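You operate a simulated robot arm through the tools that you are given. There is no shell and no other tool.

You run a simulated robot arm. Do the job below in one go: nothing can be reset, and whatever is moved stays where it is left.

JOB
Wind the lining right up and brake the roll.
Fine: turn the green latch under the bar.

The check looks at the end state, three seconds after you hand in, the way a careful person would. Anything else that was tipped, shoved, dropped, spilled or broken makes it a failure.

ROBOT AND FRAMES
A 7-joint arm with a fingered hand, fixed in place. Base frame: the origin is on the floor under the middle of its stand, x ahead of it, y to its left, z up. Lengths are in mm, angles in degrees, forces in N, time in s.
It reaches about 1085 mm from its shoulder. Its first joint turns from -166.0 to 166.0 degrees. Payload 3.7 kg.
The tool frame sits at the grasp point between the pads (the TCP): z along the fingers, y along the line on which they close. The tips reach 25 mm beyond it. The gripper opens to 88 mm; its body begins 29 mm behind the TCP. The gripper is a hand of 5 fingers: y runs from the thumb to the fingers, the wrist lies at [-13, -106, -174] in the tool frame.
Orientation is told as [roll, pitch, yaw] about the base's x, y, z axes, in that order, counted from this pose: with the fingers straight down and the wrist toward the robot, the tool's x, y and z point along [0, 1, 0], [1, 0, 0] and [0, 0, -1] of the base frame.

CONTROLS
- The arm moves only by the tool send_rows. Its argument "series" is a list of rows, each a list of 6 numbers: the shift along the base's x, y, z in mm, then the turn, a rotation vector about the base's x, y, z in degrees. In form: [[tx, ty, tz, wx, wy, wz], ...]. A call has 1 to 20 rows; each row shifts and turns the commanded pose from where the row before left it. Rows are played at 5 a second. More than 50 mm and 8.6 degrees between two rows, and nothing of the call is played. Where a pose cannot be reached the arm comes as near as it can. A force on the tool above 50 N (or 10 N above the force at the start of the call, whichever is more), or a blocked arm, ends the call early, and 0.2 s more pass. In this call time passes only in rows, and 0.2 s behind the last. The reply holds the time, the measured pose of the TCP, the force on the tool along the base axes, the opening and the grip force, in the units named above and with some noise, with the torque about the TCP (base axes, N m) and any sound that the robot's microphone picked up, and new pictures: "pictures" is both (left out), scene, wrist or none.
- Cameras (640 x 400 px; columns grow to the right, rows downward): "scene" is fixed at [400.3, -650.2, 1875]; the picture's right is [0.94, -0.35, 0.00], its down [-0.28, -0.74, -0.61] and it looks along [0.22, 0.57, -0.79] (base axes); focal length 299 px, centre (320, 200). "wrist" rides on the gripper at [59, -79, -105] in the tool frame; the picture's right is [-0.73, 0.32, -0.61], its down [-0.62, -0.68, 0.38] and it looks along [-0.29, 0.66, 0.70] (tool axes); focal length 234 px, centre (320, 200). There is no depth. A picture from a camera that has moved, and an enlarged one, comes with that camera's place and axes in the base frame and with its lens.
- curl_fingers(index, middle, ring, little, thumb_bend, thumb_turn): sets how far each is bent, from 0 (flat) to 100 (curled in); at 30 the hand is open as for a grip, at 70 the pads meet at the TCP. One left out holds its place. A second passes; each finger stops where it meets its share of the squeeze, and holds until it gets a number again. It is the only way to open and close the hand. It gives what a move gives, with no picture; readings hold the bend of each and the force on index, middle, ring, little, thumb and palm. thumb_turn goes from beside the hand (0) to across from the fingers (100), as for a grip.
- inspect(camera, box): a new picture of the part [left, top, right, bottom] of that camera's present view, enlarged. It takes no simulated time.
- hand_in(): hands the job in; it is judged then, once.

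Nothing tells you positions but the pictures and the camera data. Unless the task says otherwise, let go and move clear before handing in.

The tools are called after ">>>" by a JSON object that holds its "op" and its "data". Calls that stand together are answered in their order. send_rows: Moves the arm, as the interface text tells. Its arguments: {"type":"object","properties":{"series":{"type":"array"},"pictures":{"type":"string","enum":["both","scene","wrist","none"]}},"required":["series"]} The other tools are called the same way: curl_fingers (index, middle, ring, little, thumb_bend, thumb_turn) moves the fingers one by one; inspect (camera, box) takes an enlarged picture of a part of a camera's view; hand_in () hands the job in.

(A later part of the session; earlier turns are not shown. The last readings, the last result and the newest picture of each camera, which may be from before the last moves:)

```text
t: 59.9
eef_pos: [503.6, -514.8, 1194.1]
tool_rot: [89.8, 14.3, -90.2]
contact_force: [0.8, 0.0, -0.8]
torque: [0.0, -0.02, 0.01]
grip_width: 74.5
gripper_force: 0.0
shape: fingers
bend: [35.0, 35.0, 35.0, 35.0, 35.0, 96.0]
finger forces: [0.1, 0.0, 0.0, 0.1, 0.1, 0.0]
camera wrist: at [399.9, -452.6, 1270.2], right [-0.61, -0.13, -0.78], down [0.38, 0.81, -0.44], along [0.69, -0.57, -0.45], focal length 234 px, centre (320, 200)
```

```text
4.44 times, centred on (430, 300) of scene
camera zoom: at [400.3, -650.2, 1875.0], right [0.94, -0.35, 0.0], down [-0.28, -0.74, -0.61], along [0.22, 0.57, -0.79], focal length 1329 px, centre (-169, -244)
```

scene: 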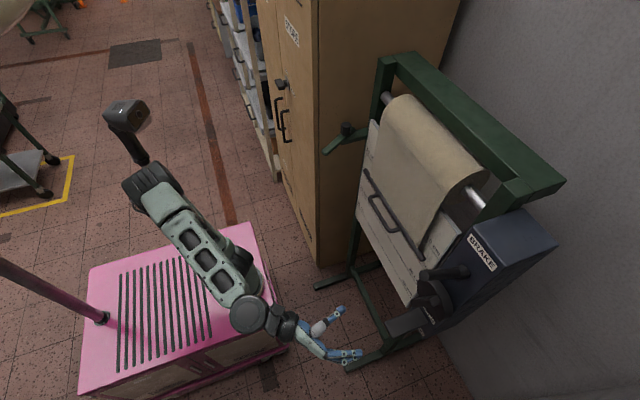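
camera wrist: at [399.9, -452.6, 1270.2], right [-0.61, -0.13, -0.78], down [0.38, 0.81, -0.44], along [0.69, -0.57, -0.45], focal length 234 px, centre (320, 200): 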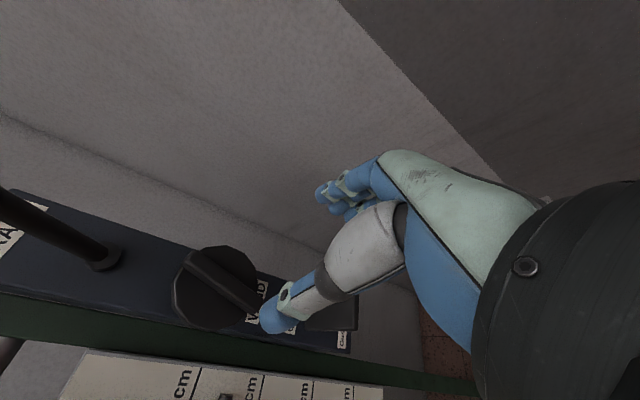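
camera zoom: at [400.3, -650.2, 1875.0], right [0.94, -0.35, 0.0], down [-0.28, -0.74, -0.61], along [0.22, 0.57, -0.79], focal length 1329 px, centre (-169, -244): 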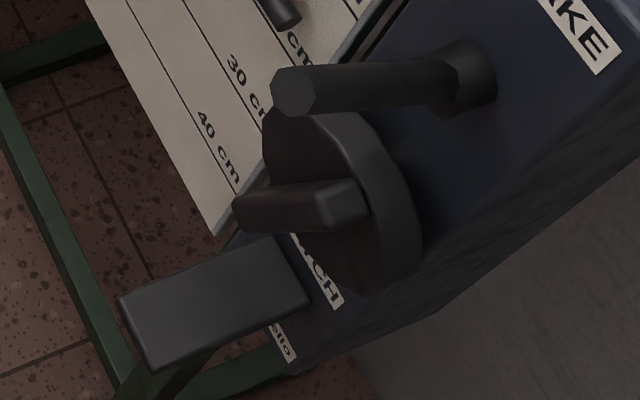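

Everything held. I'll slide onto the grip again, close, and turn clockwise.

>>> {"op": "send_rows", "data": {"series": [[40, 0, 0, 0, 0, 0], [40, 0, 0, 0, 0, 0], [40, 0, 0, 0, 0, 0], [40, 0, 0, 0, 0, 0], [20, 0, 0, 0, 0, 0], [7, 0, 0, 0, 0, 0]], "pictures": "none"}}

>>> {"op": "curl_fingers", "data": {"index": 72, "middle": 72, "ring": 72, "little": 72, "thumb_bend": 74}}

>>> {"op": "send_rows", "data": {"series": [[0, 0, 0, 4, 0, 0], [0, 0, 0, 4, 0, 0], [0, 0, 0, 4, 0, 0], [0, 0, 0, 4, 0, 0], [0, 0, 0, 4, 0, 0]]}}

>>> {"op": "inspect", "data": {"camera": "scene", "box": [405, 245, 435, 270]}}

>>> {"op": "inspect", "data": {"camera": "scene", "box": [380, 255, 480, 345]}}

```text
t: 61.3
eef_pos: [692.0, -514.2, 1195.3]
tool_rot: [89.9, 14.3, -90.1]
contact_force: [0.3, 0.0, 0.0]
torque: [0.0, 0.0, 0.0]
grip_width: 74.7
gripper_force: 0.1
shape: fingers
bend: [35.0, 35.0, 35.0, 35.0, 35.0, 96.0]
finger forces: [0.0, 0.1, 0.0, 0.0, 0.1, 0.1]
```

```text
t: 62.3
eef_pos: [691.9, -515.2, 1191.2]
tool_rot: [89.8, 14.3, -90.2]
contact_force: [6.5, -19.6, -4.2]
torque: [-0.4, -0.1, -0.27]
grip_width: 13.3
gripper_force: 17.0
shape: fingers
bend: [60.0, 63.0, 64.0, 69.0, 65.0, 100.0]
finger forces: [7.3, 7.1, 6.4, 6.2, 7.6, 0.1]
```

```text
t: 63.5
eef_pos: [691.4, -515.8, 1191.2]
tool_rot: [89.8, 34.4, -90.2]
contact_force: [9.0, -22.6, -5.7]
torque: [-0.55, -0.01, -0.35]
grip_width: 12.8
gripper_force: 17.6
shape: fingers
bend: [60.0, 62.0, 62.0, 67.0, 66.0, 100.0]
finger forces: [7.3, 7.1, 7.0, 7.8, 6.7, 0.0]
camera wrist: at [587.2, -484.5, 1285.1], right [-0.61, 0.14, -0.78], down [0.38, 0.91, -0.13], along [0.69, -0.38, -0.61], focal length 234 px, centre (320, 200)
```

scene: 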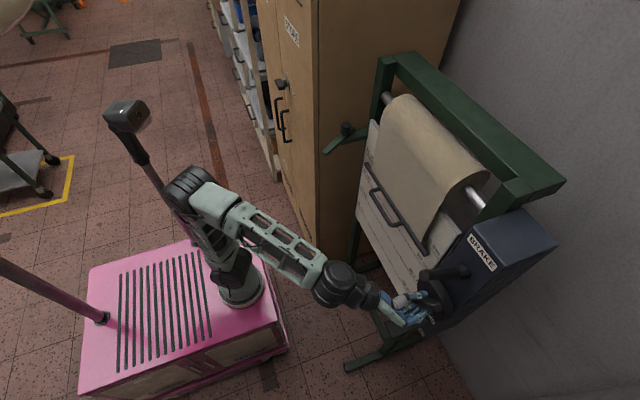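
wrist: 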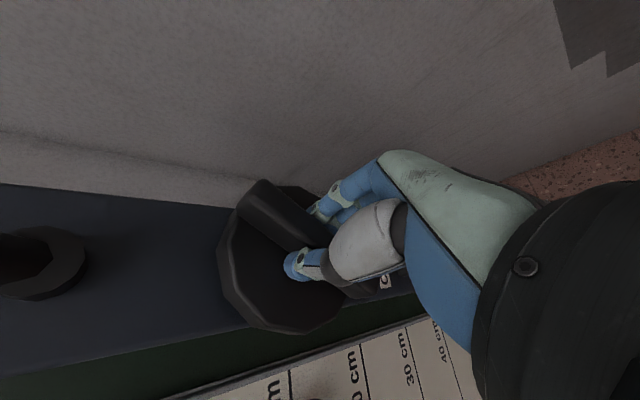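

```text
16.00 times, centred on (420, 258) of scene
camera zoom: at [400.3, -650.2, 1875.0], right [0.94, -0.35, 0.0], down [-0.28, -0.74, -0.61], along [0.22, 0.57, -0.79], focal length 4784 px, centre (-1280, -720)
```

zoom: 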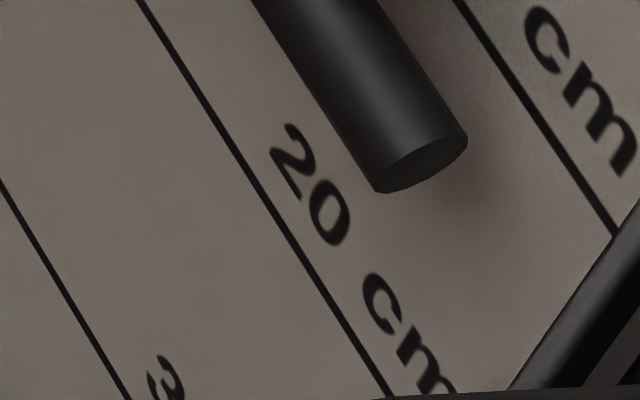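

```text
4.44 times, centred on (430, 300) of scene
camera zoom: at [400.3, -650.2, 1875.0], right [0.94, -0.35, 0.0], down [-0.28, -0.74, -0.61], along [0.22, 0.57, -0.79], focal length 1329 px, centre (-169, -244)
```

zoom: 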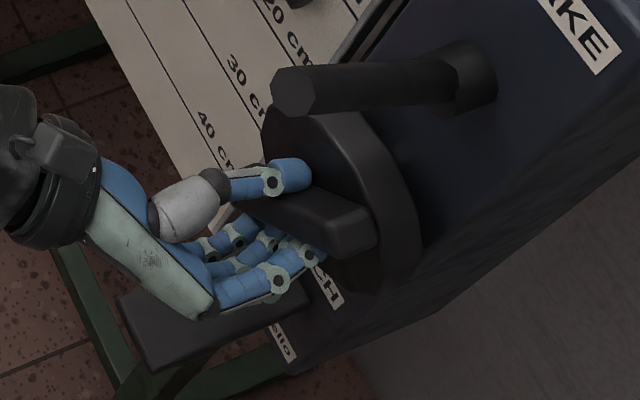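

It turns freely now: the brake had been on with the lever down, and up is off. Clockwise raised the bar clearly (about 20 mm for 20°). I'll continue clockwise.

>>> {"op": "send_rows", "data": {"series": [[0, 0, 0, 5, 0, 0], [0, 0, 0, 5, 0, 0], [0, 0, 0, 5, 0, 0], [0, 0, 0, 5, 0, 0], [0, 0, 0, 5, 0, 0], [0, 0, 0, 5, 0, 0]]}}

>>> {"op": "inspect", "data": {"camera": "scene", "box": [350, 140, 450, 290]}}

>>> {"op": "inspect", "data": {"camera": "scene", "box": [380, 255, 480, 345]}}

```text
t: 64.9
eef_pos: [691.1, -515.4, 1190.7]
tool_rot: [89.3, 64.4, -90.4]
contact_force: [5.6, -20.6, -15.5]
torque: [-0.57, 0.13, -0.37]
grip_width: 12.7
gripper_force: 18.0
shape: fingers
bend: [59.0, 62.0, 62.0, 67.0, 66.0, 99.0]
finger forces: [7.5, 7.5, 6.9, 7.5, 6.8, 0.0]
camera wrist: at [587.3, -535.3, 1288.1], right [-0.61, 0.51, -0.6], down [0.38, 0.86, 0.34], along [0.69, -0.02, -0.72], focal length 234 px, centre (320, 200)
```

scene: 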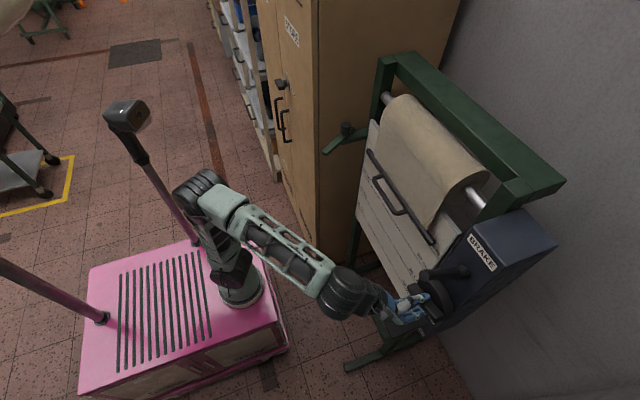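
wrist: 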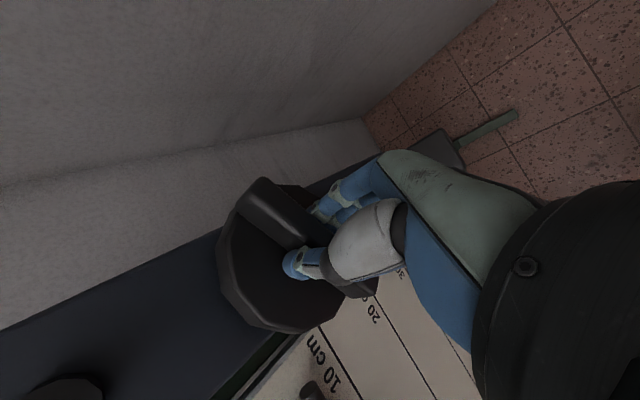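

```text
2.67 times, centred on (400, 215) of scene
camera zoom: at [400.3, -650.2, 1875.0], right [0.94, -0.35, 0.0], down [-0.28, -0.74, -0.61], along [0.22, 0.57, -0.79], focal length 797 px, centre (107, 160)
```

zoom: 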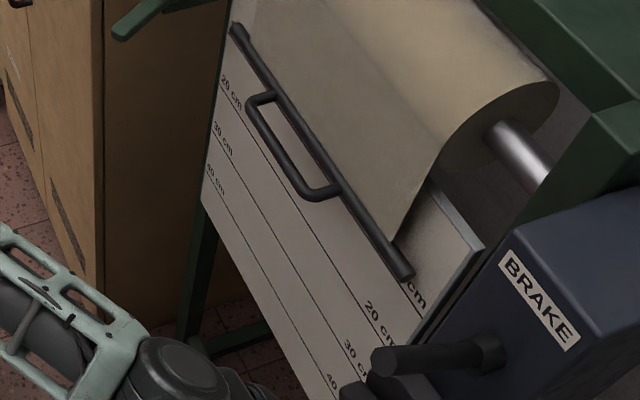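

```text
4.44 times, centred on (430, 300) of scene
camera zoom: at [400.3, -650.2, 1875.0], right [0.94, -0.35, 0.0], down [-0.28, -0.74, -0.61], along [0.22, 0.57, -0.79], focal length 1329 px, centre (-169, -244)
```

zoom: 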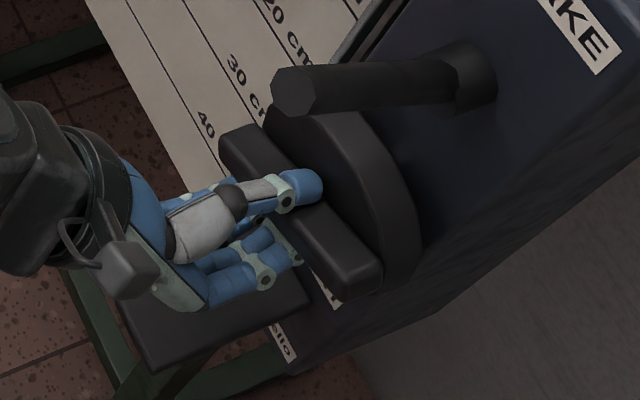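

>>> {"op": "send_rows", "data": {"series": [[0, 0, 0, 5, 0, 0], [0, 0, 0, 5, 0, 0], [0, 0, 0, 5, 0, 0], [0, 0, 0, 5, 0, 0], [0, 0, 0, 5, 0, 0], [0, 0, 0, 5, 0, 0]]}}

>>> {"op": "inspect", "data": {"camera": "scene", "box": [350, 120, 450, 270]}}

>>> {"op": "inspect", "data": {"camera": "scene", "box": [380, 255, 480, 345]}}

```text
t: 66.3
eef_pos: [692.0, -516.1, 1190.7]
tool_rot: [-87.1, 85.7, 93.0]
contact_force: [1.9, -16.9, -30.9]
torque: [-0.98, 0.46, -0.29]
grip_width: 12.8
gripper_force: 23.1
shape: fingers
bend: [59.0, 62.0, 60.0, 65.0, 66.0, 100.0]
finger forces: [6.6, 9.1, 10.7, 12.6, 8.0, 0.1]
camera wrist: at [587.3, -581.6, 1265.6], right [-0.61, 0.75, -0.26], down [0.39, 0.57, 0.73], along [0.69, 0.34, -0.64], focal length 234 px, centre (320, 200)
```

scene: 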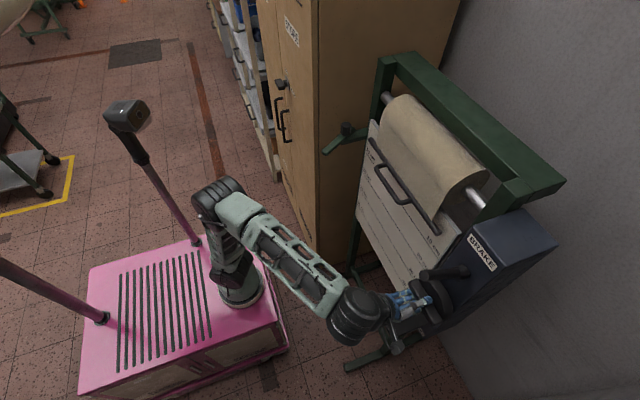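
wrist: 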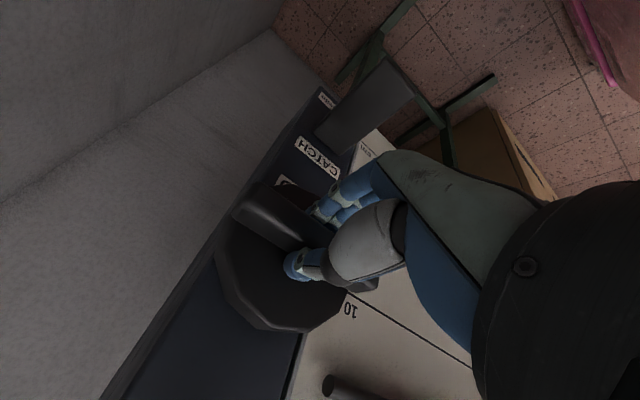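

```text
2.67 times, centred on (400, 195) of scene
camera zoom: at [400.3, -650.2, 1875.0], right [0.94, -0.35, 0.0], down [-0.28, -0.74, -0.61], along [0.22, 0.57, -0.79], focal length 797 px, centre (107, 213)
```

zoom: 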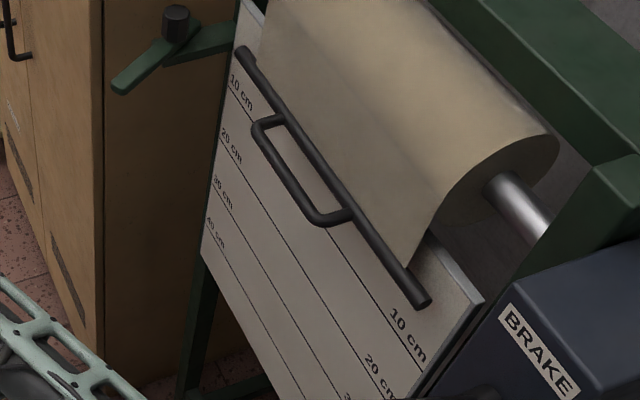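

```text
4.44 times, centred on (430, 300) of scene
camera zoom: at [400.3, -650.2, 1875.0], right [0.94, -0.35, 0.0], down [-0.28, -0.74, -0.61], along [0.22, 0.57, -0.79], focal length 1329 px, centre (-169, -244)
```

zoom: 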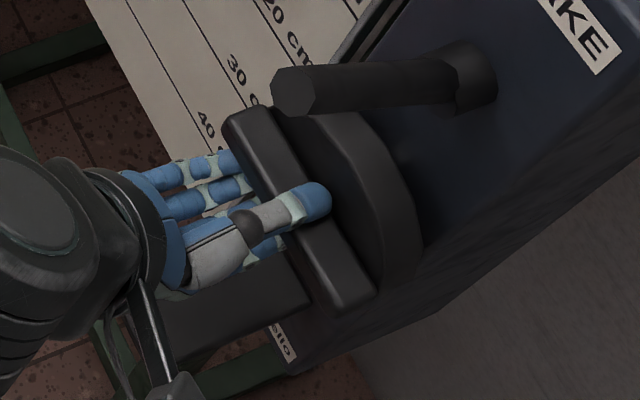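

The bar is up to about the 8 cm line. I'll carry on clockwise a bit more while watching torque.

>>> {"op": "send_rows", "data": {"series": [[0, 0, 0, 5, 0, 0], [0, 0, 0, 5, 0, 0], [0, 0, 0, 5, 0, 0], [0, 0, 0, 5, 0, 0]]}}

>>> {"op": "inspect", "data": {"camera": "scene", "box": [350, 120, 450, 270]}}

>>> {"op": "inspect", "data": {"camera": "scene", "box": [380, 255, 480, 345]}}

```text
t: 67.2
eef_pos: [691.3, -517.9, 1186.1]
tool_rot: [-87.7, 69.7, 92.1]
contact_force: [0.1, -7.5, -30.6]
torque: [-1.16, 0.33, -0.14]
grip_width: 12.9
gripper_force: 27.5
shape: fingers
bend: [71.0, 64.0, 59.0, 61.0, 62.0, 100.0]
finger forces: [3.9, 7.9, 13.4, 18.0, 11.4, 0.1]
stopped in row 4: the force on the tool passed its limit at 51 N (the readings are from after the stop); the commanded pose is now the measured one
camera wrist: at [587.3, -600.1, 1241.1], right [-0.61, 0.79, -0.04], down [0.4, 0.35, 0.85], along [0.69, 0.5, -0.53], focal length 234 px, centre (320, 200)
```

scene: 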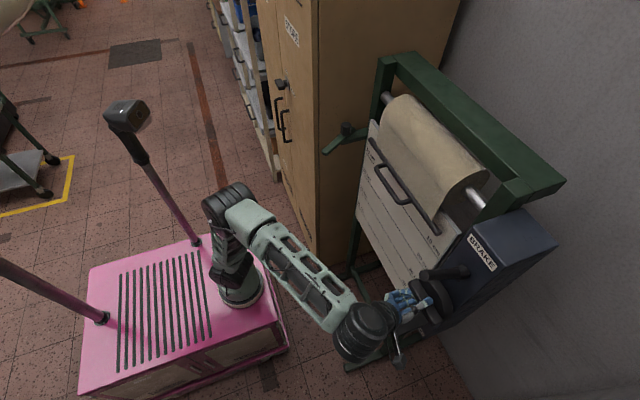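
wrist: 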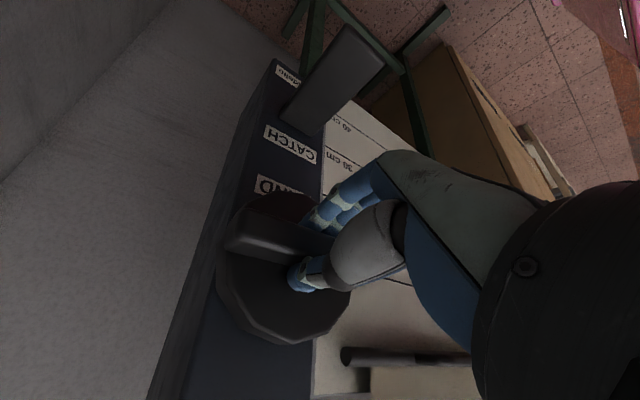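

```text
2.67 times, centred on (400, 195) of scene
camera zoom: at [400.3, -650.2, 1875.0], right [0.94, -0.35, 0.0], down [-0.28, -0.74, -0.61], along [0.22, 0.57, -0.79], focal length 797 px, centre (107, 213)
```

zoom: 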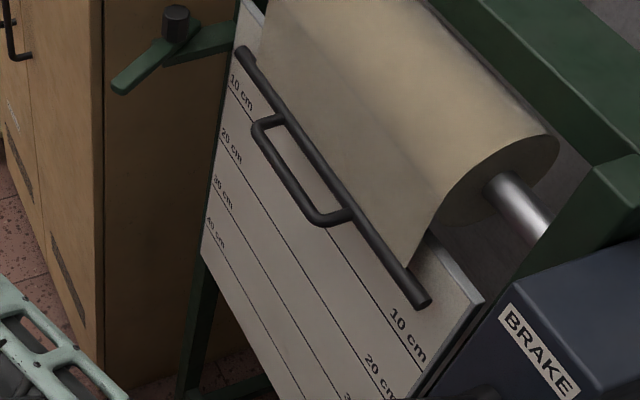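

```text
4.44 times, centred on (430, 300) of scene
camera zoom: at [400.3, -650.2, 1875.0], right [0.94, -0.35, 0.0], down [-0.28, -0.74, -0.61], along [0.22, 0.57, -0.79], focal length 1329 px, centre (-169, -244)
```

zoom: 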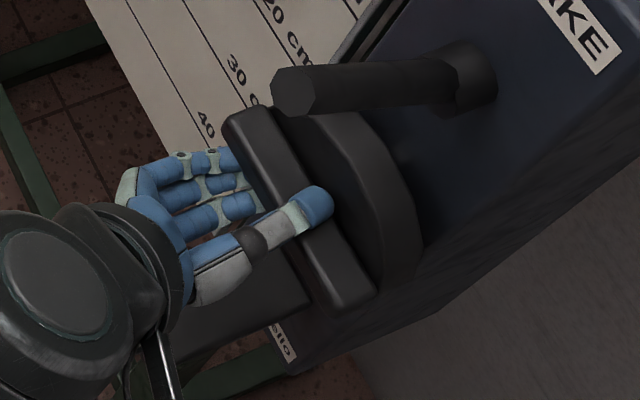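

The knob stalled with the grip nearly horizontal, after about 70° of travel, and the bar at about 8 cm. I'll ease the hand back to neutral and see whether the roll stays put.

>>> {"op": "send_rows", "data": {"series": [[0, 1, 3, -6, 0, 0], [0, 1, 2, -6, 0, 0], [0, 0, 0, -6, 0, 0], [0, 0, 0, -6, 0, 0]]}}

>>> {"op": "inspect", "data": {"camera": "scene", "box": [350, 120, 450, 270]}}

>>> {"op": "inspect", "data": {"camera": "scene", "box": [380, 255, 480, 345]}}

```text
t: 68.2
eef_pos: [689.7, -513.3, 1194.1]
tool_rot: [84.0, 86.1, -96.2]
contact_force: [-4.4, -7.2, -32.9]
torque: [-0.57, 0.66, -0.19]
grip_width: 12.8
gripper_force: 21.8
shape: fingers
bend: [55.0, 60.0, 60.0, 66.0, 68.0, 99.0]
finger forces: [11.7, 9.7, 8.3, 9.1, 4.7, 0.0]
camera wrist: at [587.3, -567.6, 1278.2], right [-0.61, 0.7, -0.37], down [0.39, 0.67, 0.63], along [0.69, 0.24, -0.68], focal length 234 px, centre (320, 200)
```

scene: 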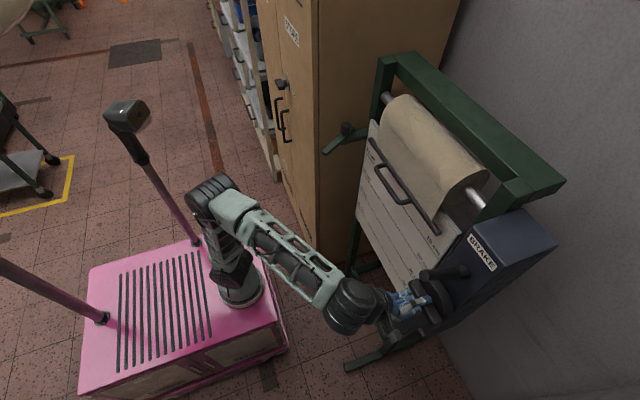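
wrist: 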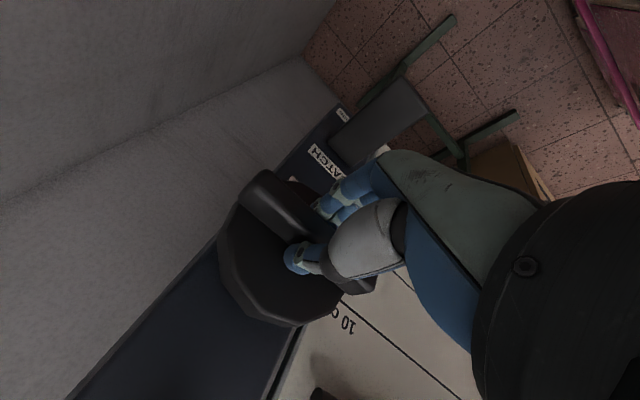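

```text
2.67 times, centred on (400, 195) of scene
camera zoom: at [400.3, -650.2, 1875.0], right [0.94, -0.35, 0.0], down [-0.28, -0.74, -0.61], along [0.22, 0.57, -0.79], focal length 797 px, centre (107, 213)
```

zoom: 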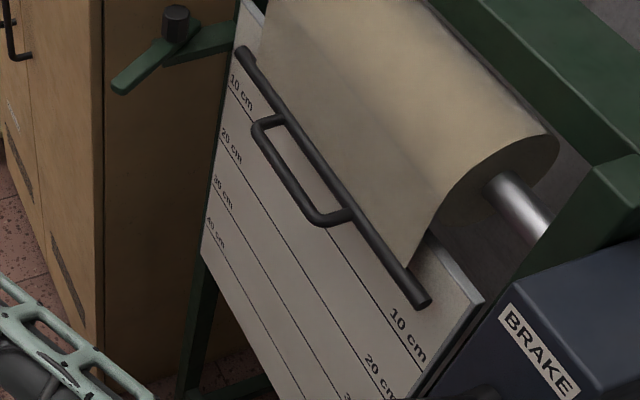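

```text
4.44 times, centred on (430, 300) of scene
camera zoom: at [400.3, -650.2, 1875.0], right [0.94, -0.35, 0.0], down [-0.28, -0.74, -0.61], along [0.22, 0.57, -0.79], focal length 1329 px, centre (-169, -244)
```

zoom: 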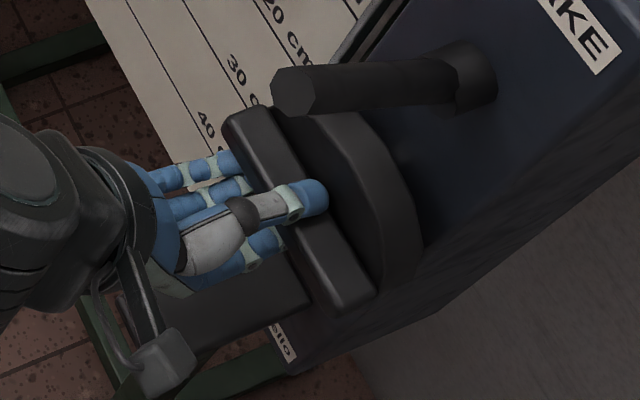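

>>> {"op": "send_rows", "data": {"series": [[0, 0, 0, -5, 0, 0], [0, 0, 0, -5, 0, 0], [0, 0, 0, -5, 0, 0]], "pictures": "none"}}

>>> {"op": "inspect", "data": {"camera": "scene", "box": [350, 120, 450, 270]}}

>>> {"op": "inspect", "data": {"camera": "scene", "box": [380, 255, 480, 345]}}

```text
t: 69.0
eef_pos: [691.7, -512.5, 1195.3]
tool_rot: [88.8, 71.1, -91.2]
contact_force: [-4.1, 8.7, -28.7]
torque: [0.11, 0.65, 0.01]
grip_width: 13.1
gripper_force: 19.1
shape: fingers
bend: [53.0, 61.0, 64.0, 71.0, 71.0, 98.0]
finger forces: [15.6, 9.5, 5.4, 2.6, 5.1, 0.1]
```

```text
2.67 times, centred on (400, 195) of scene
camera zoom: at [400.3, -650.2, 1875.0], right [0.94, -0.35, 0.0], down [-0.28, -0.74, -0.61], along [0.22, 0.57, -0.79], focal length 797 px, centre (107, 213)
```

zoom: 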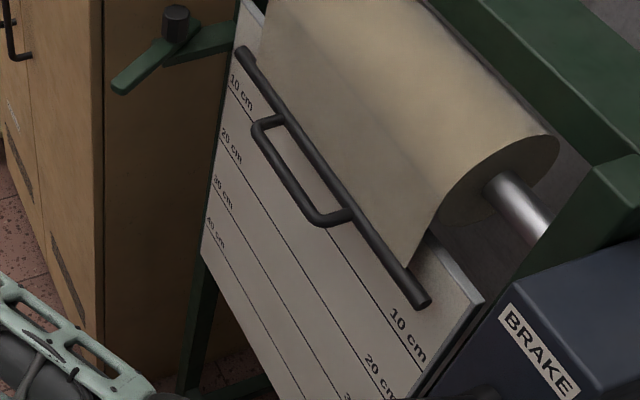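

```text
4.44 times, centred on (430, 300) of scene
camera zoom: at [400.3, -650.2, 1875.0], right [0.94, -0.35, 0.0], down [-0.28, -0.74, -0.61], along [0.22, 0.57, -0.79], focal length 1329 px, centre (-169, -244)
```

zoom: 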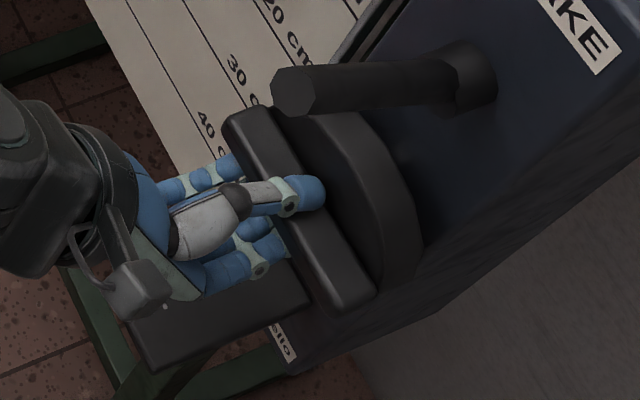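

The roll holds by itself, so it's safe to let go. I'll release, draw back, swing the hand round to thumb-down and regrip the now horizontal bar for a second stroke.

>>> {"op": "curl_fingers", "data": {"index": 35, "middle": 35, "ring": 35, "little": 35, "thumb_bend": 35}}

>>> {"op": "send_rows", "data": {"series": [[-20, 0, 0, 0, 0, 0], [-40, 0, 0, 0, 0, 0], [-45, 0, 0, 0, 0, 0], [-25, 0, 0, 0, 0, 0], [0, 0, 0, -8.2, 0, 0], [0, 0, 0, -8.2, 0, 0], [0, 0, 0, -8.2, 0, 0], [0, 0, 0, -8.2, 0, 0], [0, 0, 0, -8.2, 0, 0], [0, 0, 0, -8.2, 0, 0], [0, 0, 0, -8.2, 0, 0], [0, 0, 0, -8.2, 0, 0], [0, 0, 0, -8.2, 0, 0], [0, 0, 0, -8.2, 0, 0]]}}

>>> {"op": "inspect", "data": {"camera": "scene", "box": [350, 120, 450, 270]}}

>>> {"op": "inspect", "data": {"camera": "scene", "box": [380, 255, 480, 345]}}

```text
t: 70.0
eef_pos: [691.8, -514.2, 1196.6]
tool_rot: [89.1, 71.1, -91.0]
contact_force: [0.3, 0.9, 0.1]
torque: [-0.01, -0.01, 0.01]
grip_width: 74.3
gripper_force: 0.0
shape: fingers
bend: [35.0, 35.0, 35.0, 35.0, 35.0, 96.0]
finger forces: [0.0, 0.0, 0.1, 0.0, 0.0, 0.1]
```

```text
t: 73.0
eef_pos: [560.8, -512.8, 1196.7]
tool_rot: [90.3, -11.0, -90.4]
contact_force: [0.9, 0.6, -0.4]
torque: [0.0, -0.01, 0.0]
grip_width: 73.8
gripper_force: 0.0
shape: fingers
bend: [35.0, 35.0, 35.0, 35.0, 35.0, 96.0]
finger forces: [0.1, 0.1, 0.0, 0.0, 0.0, 0.0]
camera wrist: at [456.1, -423.6, 1238.6], right [-0.61, -0.45, -0.65], down [0.39, 0.55, -0.74], along [0.69, -0.7, -0.16], focal length 234 px, centre (320, 200)
```

scene: 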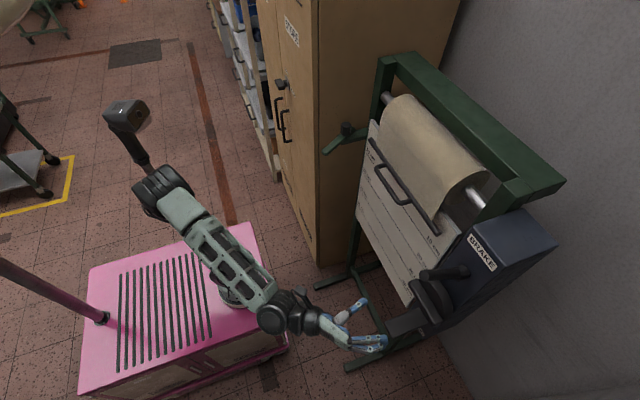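
wrist: 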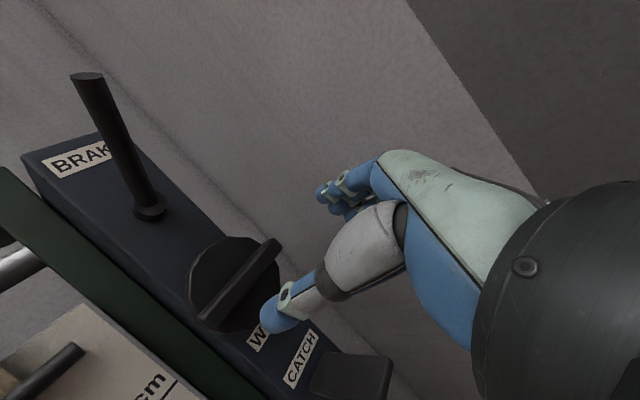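

```text
2.67 times, centred on (400, 195) of scene
camera zoom: at [400.3, -650.2, 1875.0], right [0.94, -0.35, 0.0], down [-0.28, -0.74, -0.61], along [0.22, 0.57, -0.79], focal length 797 px, centre (107, 213)
```

zoom: 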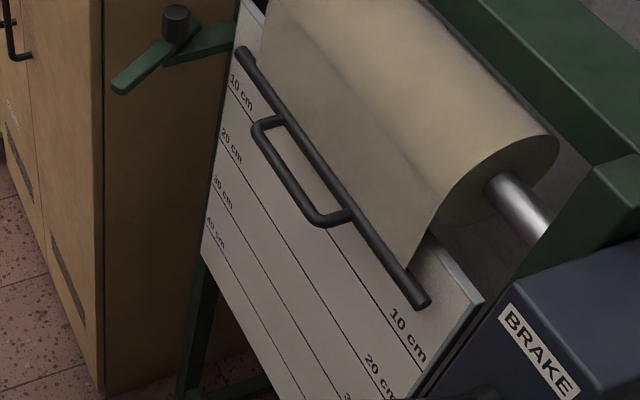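

```text
4.44 times, centred on (430, 300) of scene
camera zoom: at [400.3, -650.2, 1875.0], right [0.94, -0.35, 0.0], down [-0.28, -0.74, -0.61], along [0.22, 0.57, -0.79], focal length 1329 px, centre (-169, -244)
```

zoom: 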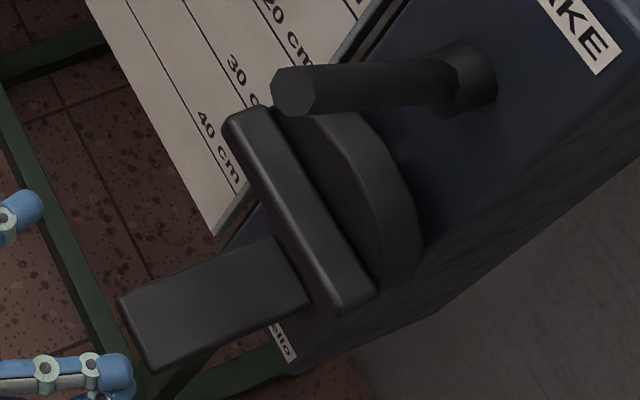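

>>> {"op": "send_rows", "data": {"series": [[0, 0, 0, -8.3, 0, 0], [0, 0, 0, -8.3, 0, 0], [0, 0, 0, -8.3, 0, 0], [0, 0, 0, -8.3, 0, 0], [0, 0, 0, -8.3, 0, 0], [0, 0, 0, -8.3, 0, 0], [0, 0, 0, -8.3, 0, 0], [0, 0, 0, -8.3, 0, 0], [0, 0, 0, -8.3, 0, 0], [0, 0, 0, -8.3, 0, 0], [30, -1, -1, 0, 0, 0], [40, -1, -1, 0, 0, 0]]}}

>>> {"op": "inspect", "data": {"camera": "wrist", "box": [140, 100, 440, 360]}}

>>> {"op": "inspect", "data": {"camera": "scene", "box": [380, 255, 480, 345]}}

```text
t: 75.6
eef_pos: [629.3, -514.6, 1192.4]
tool_rot: [-95.5, -85.9, 95.3]
contact_force: [0.2, 0.5, -0.7]
torque: [-0.02, 0.02, -0.01]
grip_width: 74.1
gripper_force: 0.1
shape: fingers
bend: [35.0, 35.0, 35.0, 35.0, 35.0, 96.0]
finger forces: [0.0, 0.0, 0.0, 0.1, 0.0, 0.1]
camera wrist: at [525.9, -461.5, 1108.6], right [-0.61, -0.7, 0.37], down [0.39, -0.67, -0.63], along [0.69, -0.24, 0.68], focal length 234 px, centre (320, 200)
```

scene: 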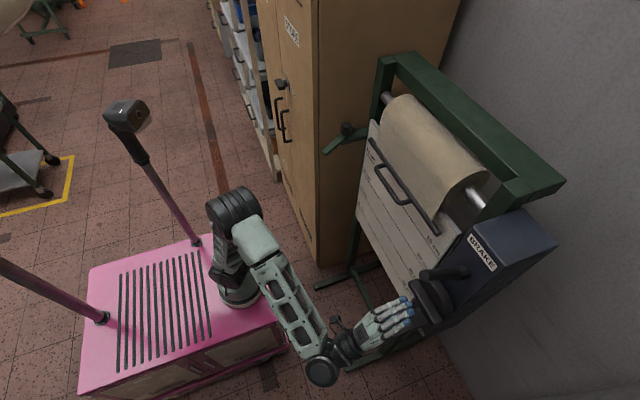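
wrist: 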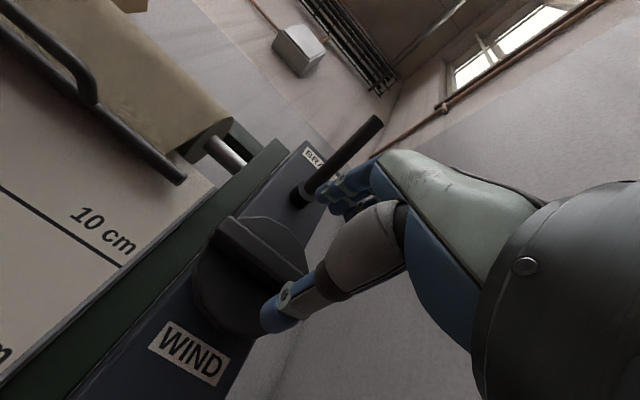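

```text
1.54 times, centred on (290, 230) of wrist
camera zoom: at [525.9, -461.5, 1108.6], right [-0.61, -0.7, 0.37], down [0.39, -0.67, -0.63], along [0.69, -0.24, 0.68], focal length 360 px, centre (366, 154)
```

zoom: 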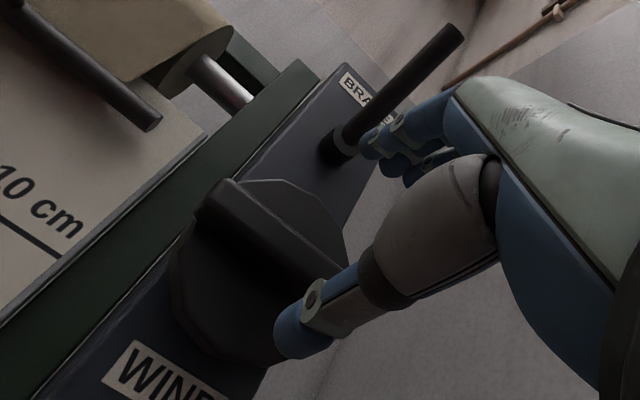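

```text
4.44 times, centred on (430, 300) of scene
camera zoom: at [400.3, -650.2, 1875.0], right [0.94, -0.35, 0.0], down [-0.28, -0.74, -0.61], along [0.22, 0.57, -0.79], focal length 1329 px, centre (-169, -244)
```

zoom: 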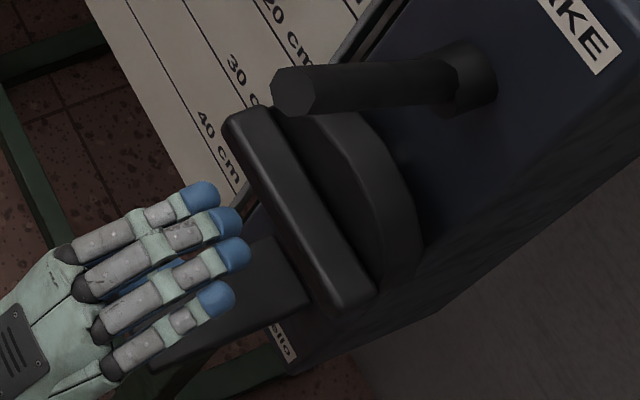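

>>> {"op": "send_rows", "data": {"series": [[30, 0, 1, 0, 0, 0], [25, 0, 0, 0, 0, 0], [8, 0, 0, 0, 0, 0]], "pictures": "none"}}

>>> {"op": "curl_fingers", "data": {"index": 72, "middle": 72, "ring": 72, "little": 72, "thumb_bend": 74}}

>>> {"op": "send_rows", "data": {"series": [[0, 0, 0, 4, 0, 0], [0, 0, 0, 4, 0, 0], [0, 0, 0, 4, 0, 0], [0, 0, 0, 4, 0, 0], [0, 0, 0, 4, 0, 0]]}}

>>> {"op": "inspect", "data": {"camera": "scene", "box": [350, 120, 450, 270]}}

>>> {"op": "inspect", "data": {"camera": "scene", "box": [380, 255, 480, 345]}}

```text
t: 76.4
eef_pos: [692.2, -515.3, 1194.6]
tool_rot: [-94.9, -86.1, 95.0]
contact_force: [1.0, -0.6, -0.3]
torque: [0.03, 0.02, 0.0]
grip_width: 73.7
gripper_force: 0.0
shape: fingers
bend: [35.0, 35.0, 35.0, 35.0, 35.0, 96.0]
finger forces: [0.0, 0.0, 0.0, 0.1, 0.0, 0.1]
```

```text
t: 77.4
eef_pos: [692.3, -515.1, 1193.7]
tool_rot: [-95.0, -86.1, 95.1]
contact_force: [-3.2, -3.4, 0.5]
torque: [-0.15, 0.33, 0.05]
grip_width: 13.6
gripper_force: 14.4
shape: fingers
bend: [71.0, 67.0, 68.0, 71.0, 62.0, 100.0]
finger forces: [4.2, 3.1, 2.8, 2.0, 17.3, 0.0]
```

```text
t: 78.6
eef_pos: [691.7, -515.5, 1196.3]
tool_rot: [91.9, -73.8, -91.6]
contact_force: [2.0, -1.9, 17.9]
torque: [-0.86, -0.24, -0.08]
grip_width: 13.2
gripper_force: 21.6
shape: fingers
bend: [71.0, 65.0, 62.0, 65.0, 61.0, 100.0]
finger forces: [2.4, 5.6, 10.1, 12.9, 12.6, 0.0]
camera wrist: at [588.3, -436.8, 1135.7], right [-0.61, -0.79, 0.1], down [0.39, -0.41, -0.82], along [0.69, -0.46, 0.56], focal length 234 px, centre (320, 200)
```

scene: 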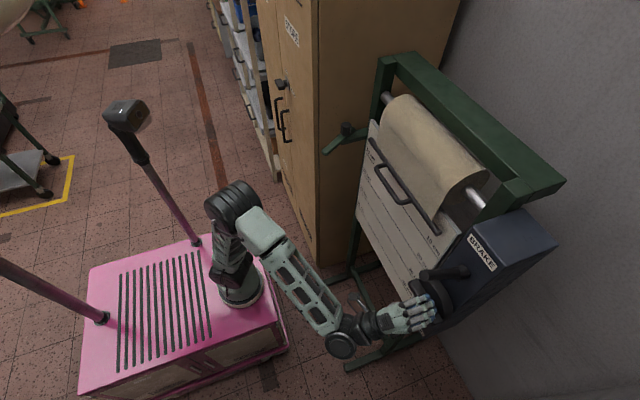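
wrist: 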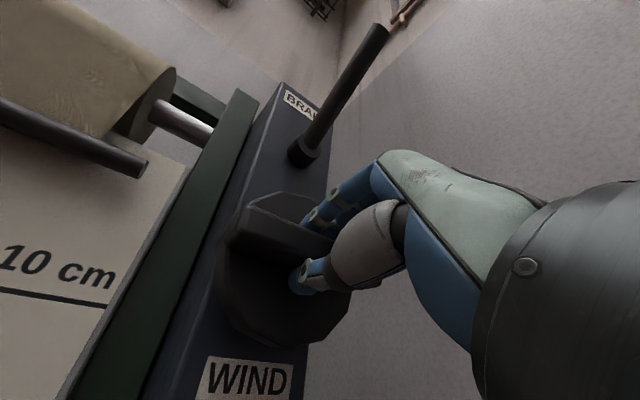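

```text
2.67 times, centred on (400, 195) of scene
camera zoom: at [400.3, -650.2, 1875.0], right [0.94, -0.35, 0.0], down [-0.28, -0.74, -0.61], along [0.22, 0.57, -0.79], focal length 797 px, centre (107, 213)
```

zoom: 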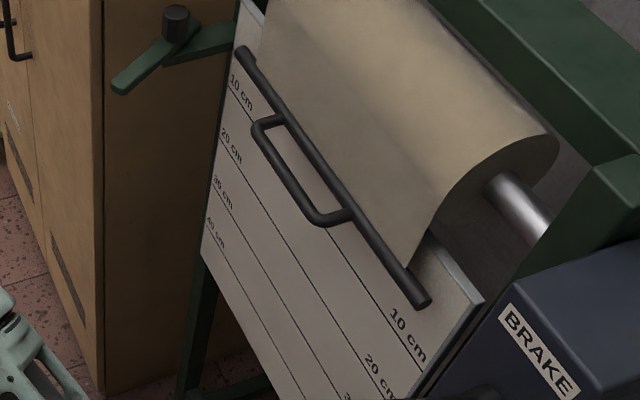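

```text
4.44 times, centred on (430, 300) of scene
camera zoom: at [400.3, -650.2, 1875.0], right [0.94, -0.35, 0.0], down [-0.28, -0.74, -0.61], along [0.22, 0.57, -0.79], focal length 1329 px, centre (-169, -244)
```

zoom: 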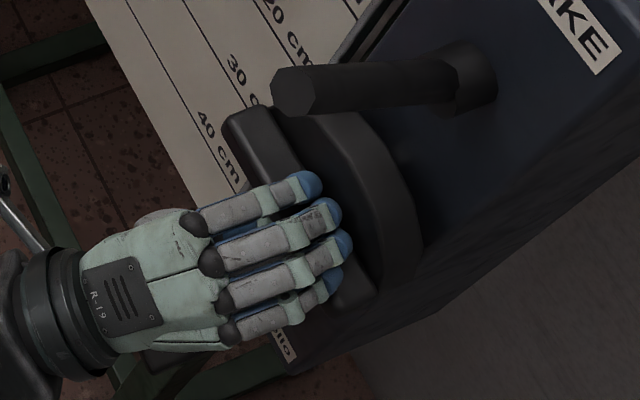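

The triangulated bar height is now z≈1254, exactly the 0 cm level of the scale (10 cm line at z≈1154), and the knob is against its end stop: the lining is right up. I'll let go of the knob, draw back and check that it stays.

>>> {"op": "curl_fingers", "data": {"index": 35, "middle": 35, "ring": 35, "little": 35, "thumb_bend": 35}}

>>> {"op": "send_rows", "data": {"series": [[-20, 0, 0, 0, 0, 0], [-40, 0, 0, 0, 0, 0], [-45, 0, 0, 0, 0, 0], [-35, 0, 0, -7, 0, 0], [0, 0, 10, -7, 0, 0]]}}

>>> {"op": "inspect", "data": {"camera": "scene", "box": [350, 120, 450, 270]}}

>>> {"op": "inspect", "data": {"camera": "scene", "box": [425, 220, 455, 245]}}

>>> {"op": "inspect", "data": {"camera": "wrist", "box": [0, 0, 320, 260]}}

```text
t: 79.6
eef_pos: [694.1, -515.3, 1194.1]
tool_rot: [91.3, -73.9, -91.2]
contact_force: [-0.2, 0.2, -0.5]
torque: [0.01, -0.01, -0.01]
grip_width: 74.0
gripper_force: 0.1
shape: fingers
bend: [35.0, 35.0, 35.0, 35.0, 35.0, 96.0]
finger forces: [0.0, 0.1, 0.1, 0.0, 0.0, 0.0]
```

```text
t: 80.8
eef_pos: [551.4, -518.0, 1203.9]
tool_rot: [100.2, -87.8, -100.1]
contact_force: [0.3, -0.4, -0.5]
torque: [-0.02, 0.01, -0.03]
grip_width: 74.0
gripper_force: 0.2
shape: fingers
bend: [35.0, 35.0, 35.0, 35.0, 35.0, 96.0]
finger forces: [0.0, 0.1, 0.1, 0.1, 0.1, 0.1]
camera wrist: at [448.1, -456.6, 1126.8], right [-0.61, -0.74, 0.29], down [0.39, -0.6, -0.7], along [0.69, -0.31, 0.65], focal length 234 px, centre (320, 200)
```

scene: 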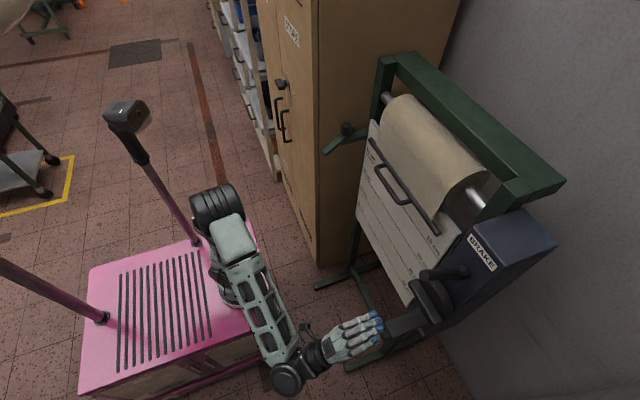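
wrist: 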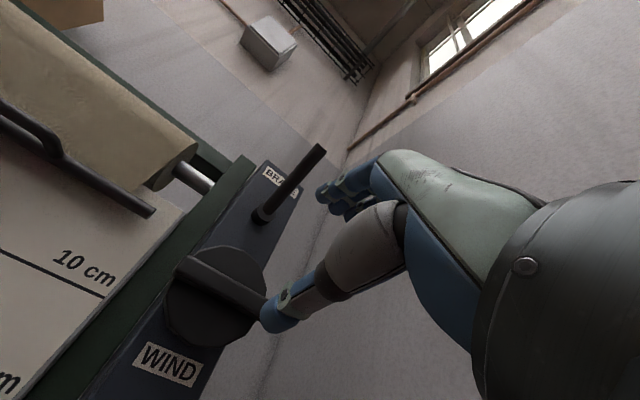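

```text
2.67 times, centred on (400, 195) of scene
camera zoom: at [400.3, -650.2, 1875.0], right [0.94, -0.35, 0.0], down [-0.28, -0.74, -0.61], along [0.22, 0.57, -0.79], focal length 797 px, centre (107, 213)
```

zoom: 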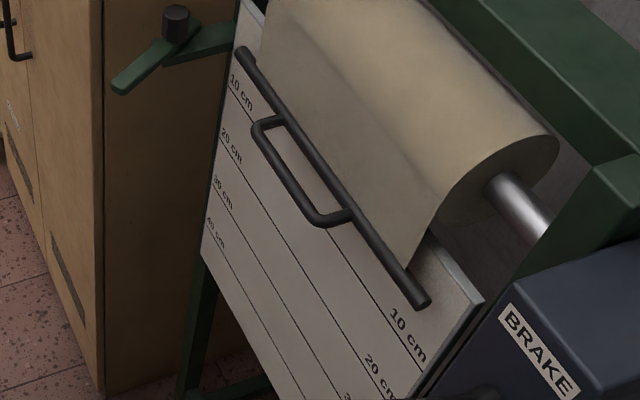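

```text
16.00 times, centred on (440, 232) of scene
camera zoom: at [400.3, -650.2, 1875.0], right [0.94, -0.35, 0.0], down [-0.28, -0.74, -0.61], along [0.22, 0.57, -0.79], focal length 4784 px, centre (-1600, -320)
```

zoom: 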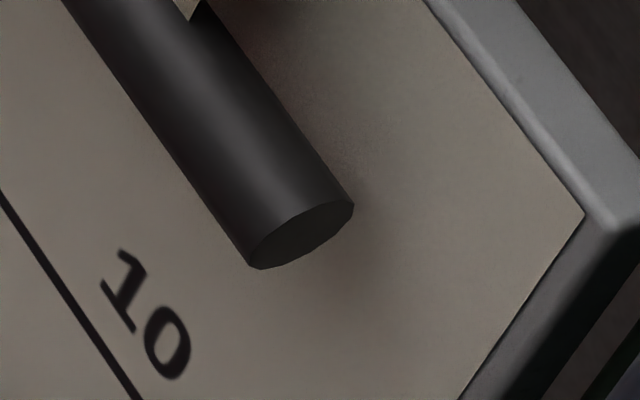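

```text
1.54 times, centred on (160, 130) of wrist
camera zoom: at [448.1, -456.6, 1126.8], right [-0.61, -0.74, 0.29], down [0.39, -0.6, -0.7], along [0.69, -0.31, 0.65], focal length 360 px, centre (566, 308)
```

zoom: 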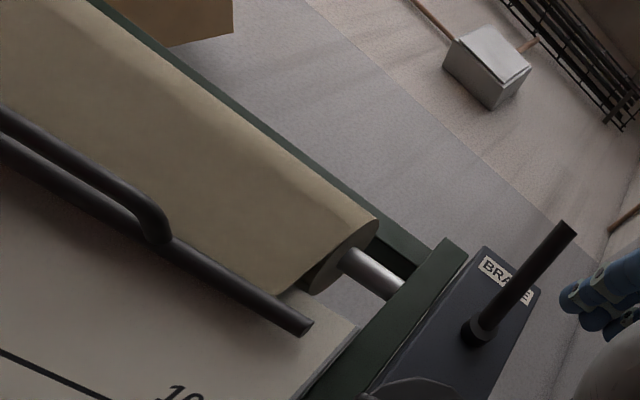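

The bar stays at the 0 cm level with nothing holding the knob. Next I'll take the raised brake lever from its tip again, approaching along the rod, to bring it back down.

>>> {"op": "send_rows", "data": {"series": [[0, 0, 39, 0, 6.2, 0], [0, 0, 39, 0, 6.2, 0], [0, 0, 39, 0, 6.2, 0], [0, 0, 39, 0, 6.2, 0], [0, 0, 39, 0, 6.2, 0], [5, 2, 39, 2, 6, 0], [20, 0, 0, 0, 0, 0]]}}

>>> {"op": "inspect", "data": {"camera": "wrist", "box": [140, 100, 440, 360]}}

>>> {"op": "inspect", "data": {"camera": "scene", "box": [370, 200, 500, 320]}}

```text
t: 82.4
eef_pos: [576.3, -512.4, 1437.6]
tool_rot: [6.2, -53.1, -6.4]
contact_force: [-0.9, 0.3, -0.5]
torque: [0.0, 0.05, -0.02]
grip_width: 74.4
gripper_force: 0.1
shape: fingers
bend: [35.0, 35.0, 35.0, 35.0, 35.0, 96.0]
finger forces: [0.0, 0.0, 0.0, 0.1, 0.0, 0.0]
camera wrist: at [447.1, -450.8, 1440.9], right [-0.31, -0.76, 0.57], down [-0.11, -0.57, -0.81], along [0.94, -0.32, 0.09], focal length 234 px, centre (320, 200)
```

scene: 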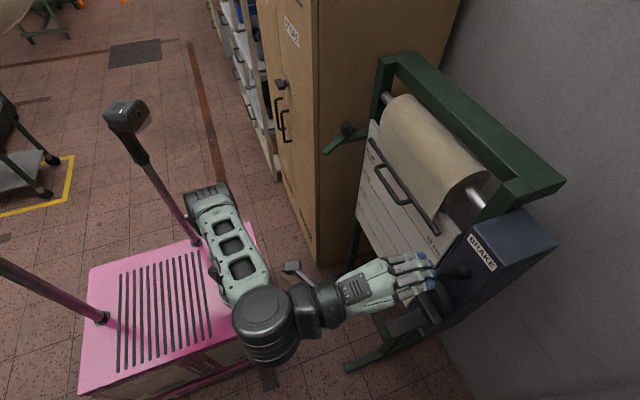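
wrist: 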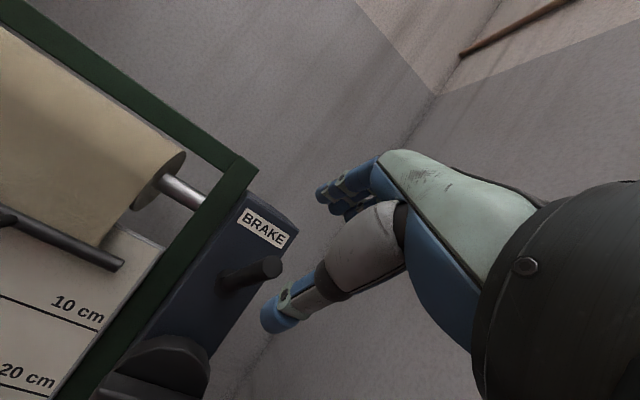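

```text
1.54 times, centred on (290, 230) of wrist
camera zoom: at [447.1, -450.8, 1440.9], right [-0.31, -0.76, 0.57], down [-0.11, -0.57, -0.81], along [0.94, -0.32, 0.09], focal length 360 px, centre (366, 154)
```

zoom: 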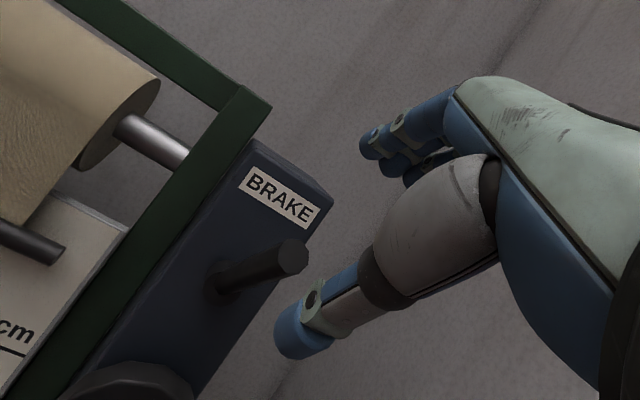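

```text
3.33 times, centred on (435, 260) of scene
camera zoom: at [400.3, -650.2, 1875.0], right [0.94, -0.35, 0.0], down [-0.28, -0.74, -0.61], along [0.22, 0.57, -0.79], focal length 997 px, centre (-63, 0)
```

zoom: 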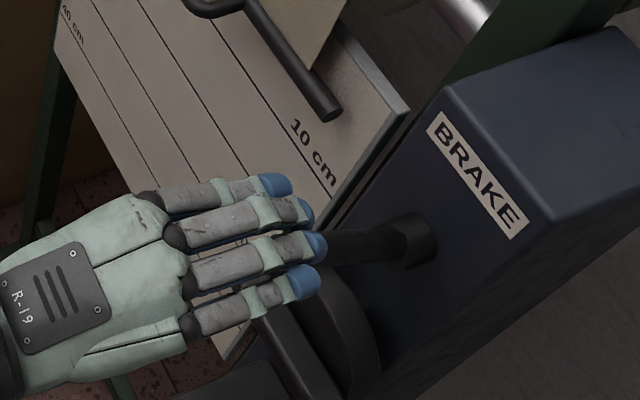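

>>> {"op": "send_rows", "data": {"series": [[22, 0, -16, 0, 0, 0], [22, 0, -16, 0, 0, 0], [22, -1, -16, 0, 0, 0], [20, -1, -15, 0, 0, 0]]}}

>>> {"op": "curl_fingers", "data": {"index": 68, "middle": 68, "ring": 68, "little": 68, "thumb_bend": 72}}

>>> {"op": "inspect", "data": {"camera": "wrist", "box": [140, 100, 440, 360]}}

>>> {"op": "inspect", "data": {"camera": "scene", "box": [370, 200, 500, 320]}}

```text
t: 83.4
eef_pos: [665.3, -513.8, 1375.1]
tool_rot: [6.2, -53.2, -6.2]
contact_force: [-0.1, 0.1, -0.3]
torque: [0.02, -0.01, 0.0]
grip_width: 74.2
gripper_force: 0.0
shape: fingers
bend: [35.0, 35.0, 35.0, 35.0, 35.0, 96.0]
finger forces: [0.1, 0.0, 0.0, 0.0, 0.1, 0.0]
camera wrist: at [534.7, -453.1, 1379.1], right [-0.31, -0.76, 0.57], down [-0.11, -0.57, -0.81], along [0.94, -0.32, 0.09], focal length 234 px, centre (320, 200)
```

scene: 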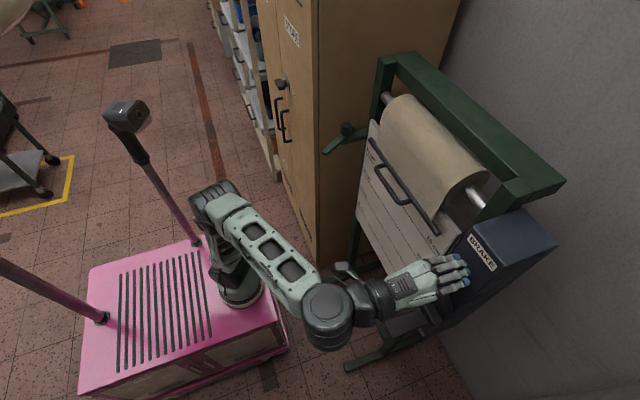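
wrist: 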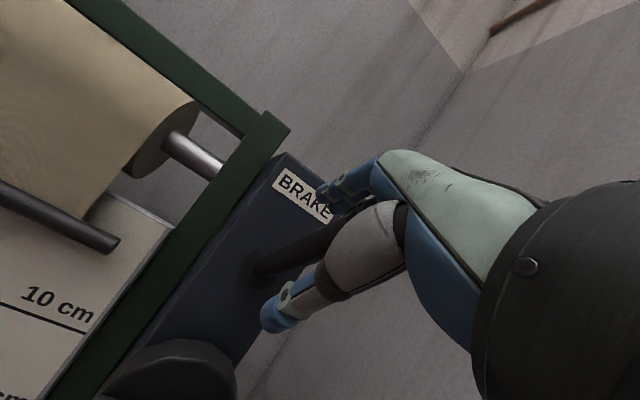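

```text
t: 84.4
eef_pos: [664.9, -513.4, 1375.6]
tool_rot: [6.2, -53.1, -6.3]
contact_force: [1.0, -0.6, -1.0]
torque: [-0.03, -0.01, -0.02]
grip_width: 10.8
gripper_force: 4.9
shape: fingers
bend: [64.0, 65.0, 68.0, 68.0, 65.0, 100.0]
finger forces: [2.4, 2.6, 0.0, 0.1, 5.1, 0.0]
```

```text
1.54 times, centred on (290, 230) of wrist
camera zoom: at [534.9, -453.2, 1379.0], right [-0.31, -0.76, 0.57], down [-0.11, -0.57, -0.81], along [0.94, -0.32, 0.09], focal length 360 px, centre (366, 154)
```

zoom: 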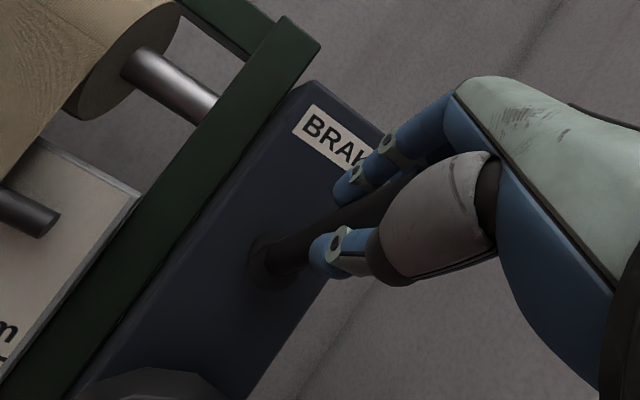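

```text
3.33 times, centred on (435, 260) of scene
camera zoom: at [400.3, -650.2, 1875.0], right [0.94, -0.35, 0.0], down [-0.28, -0.74, -0.61], along [0.22, 0.57, -0.79], focal length 997 px, centre (-63, 0)
```

zoom: 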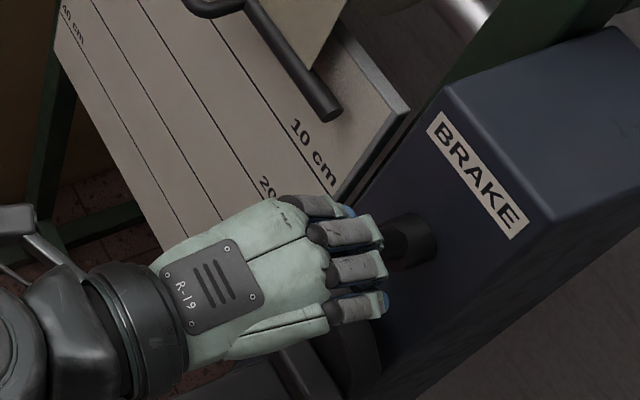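

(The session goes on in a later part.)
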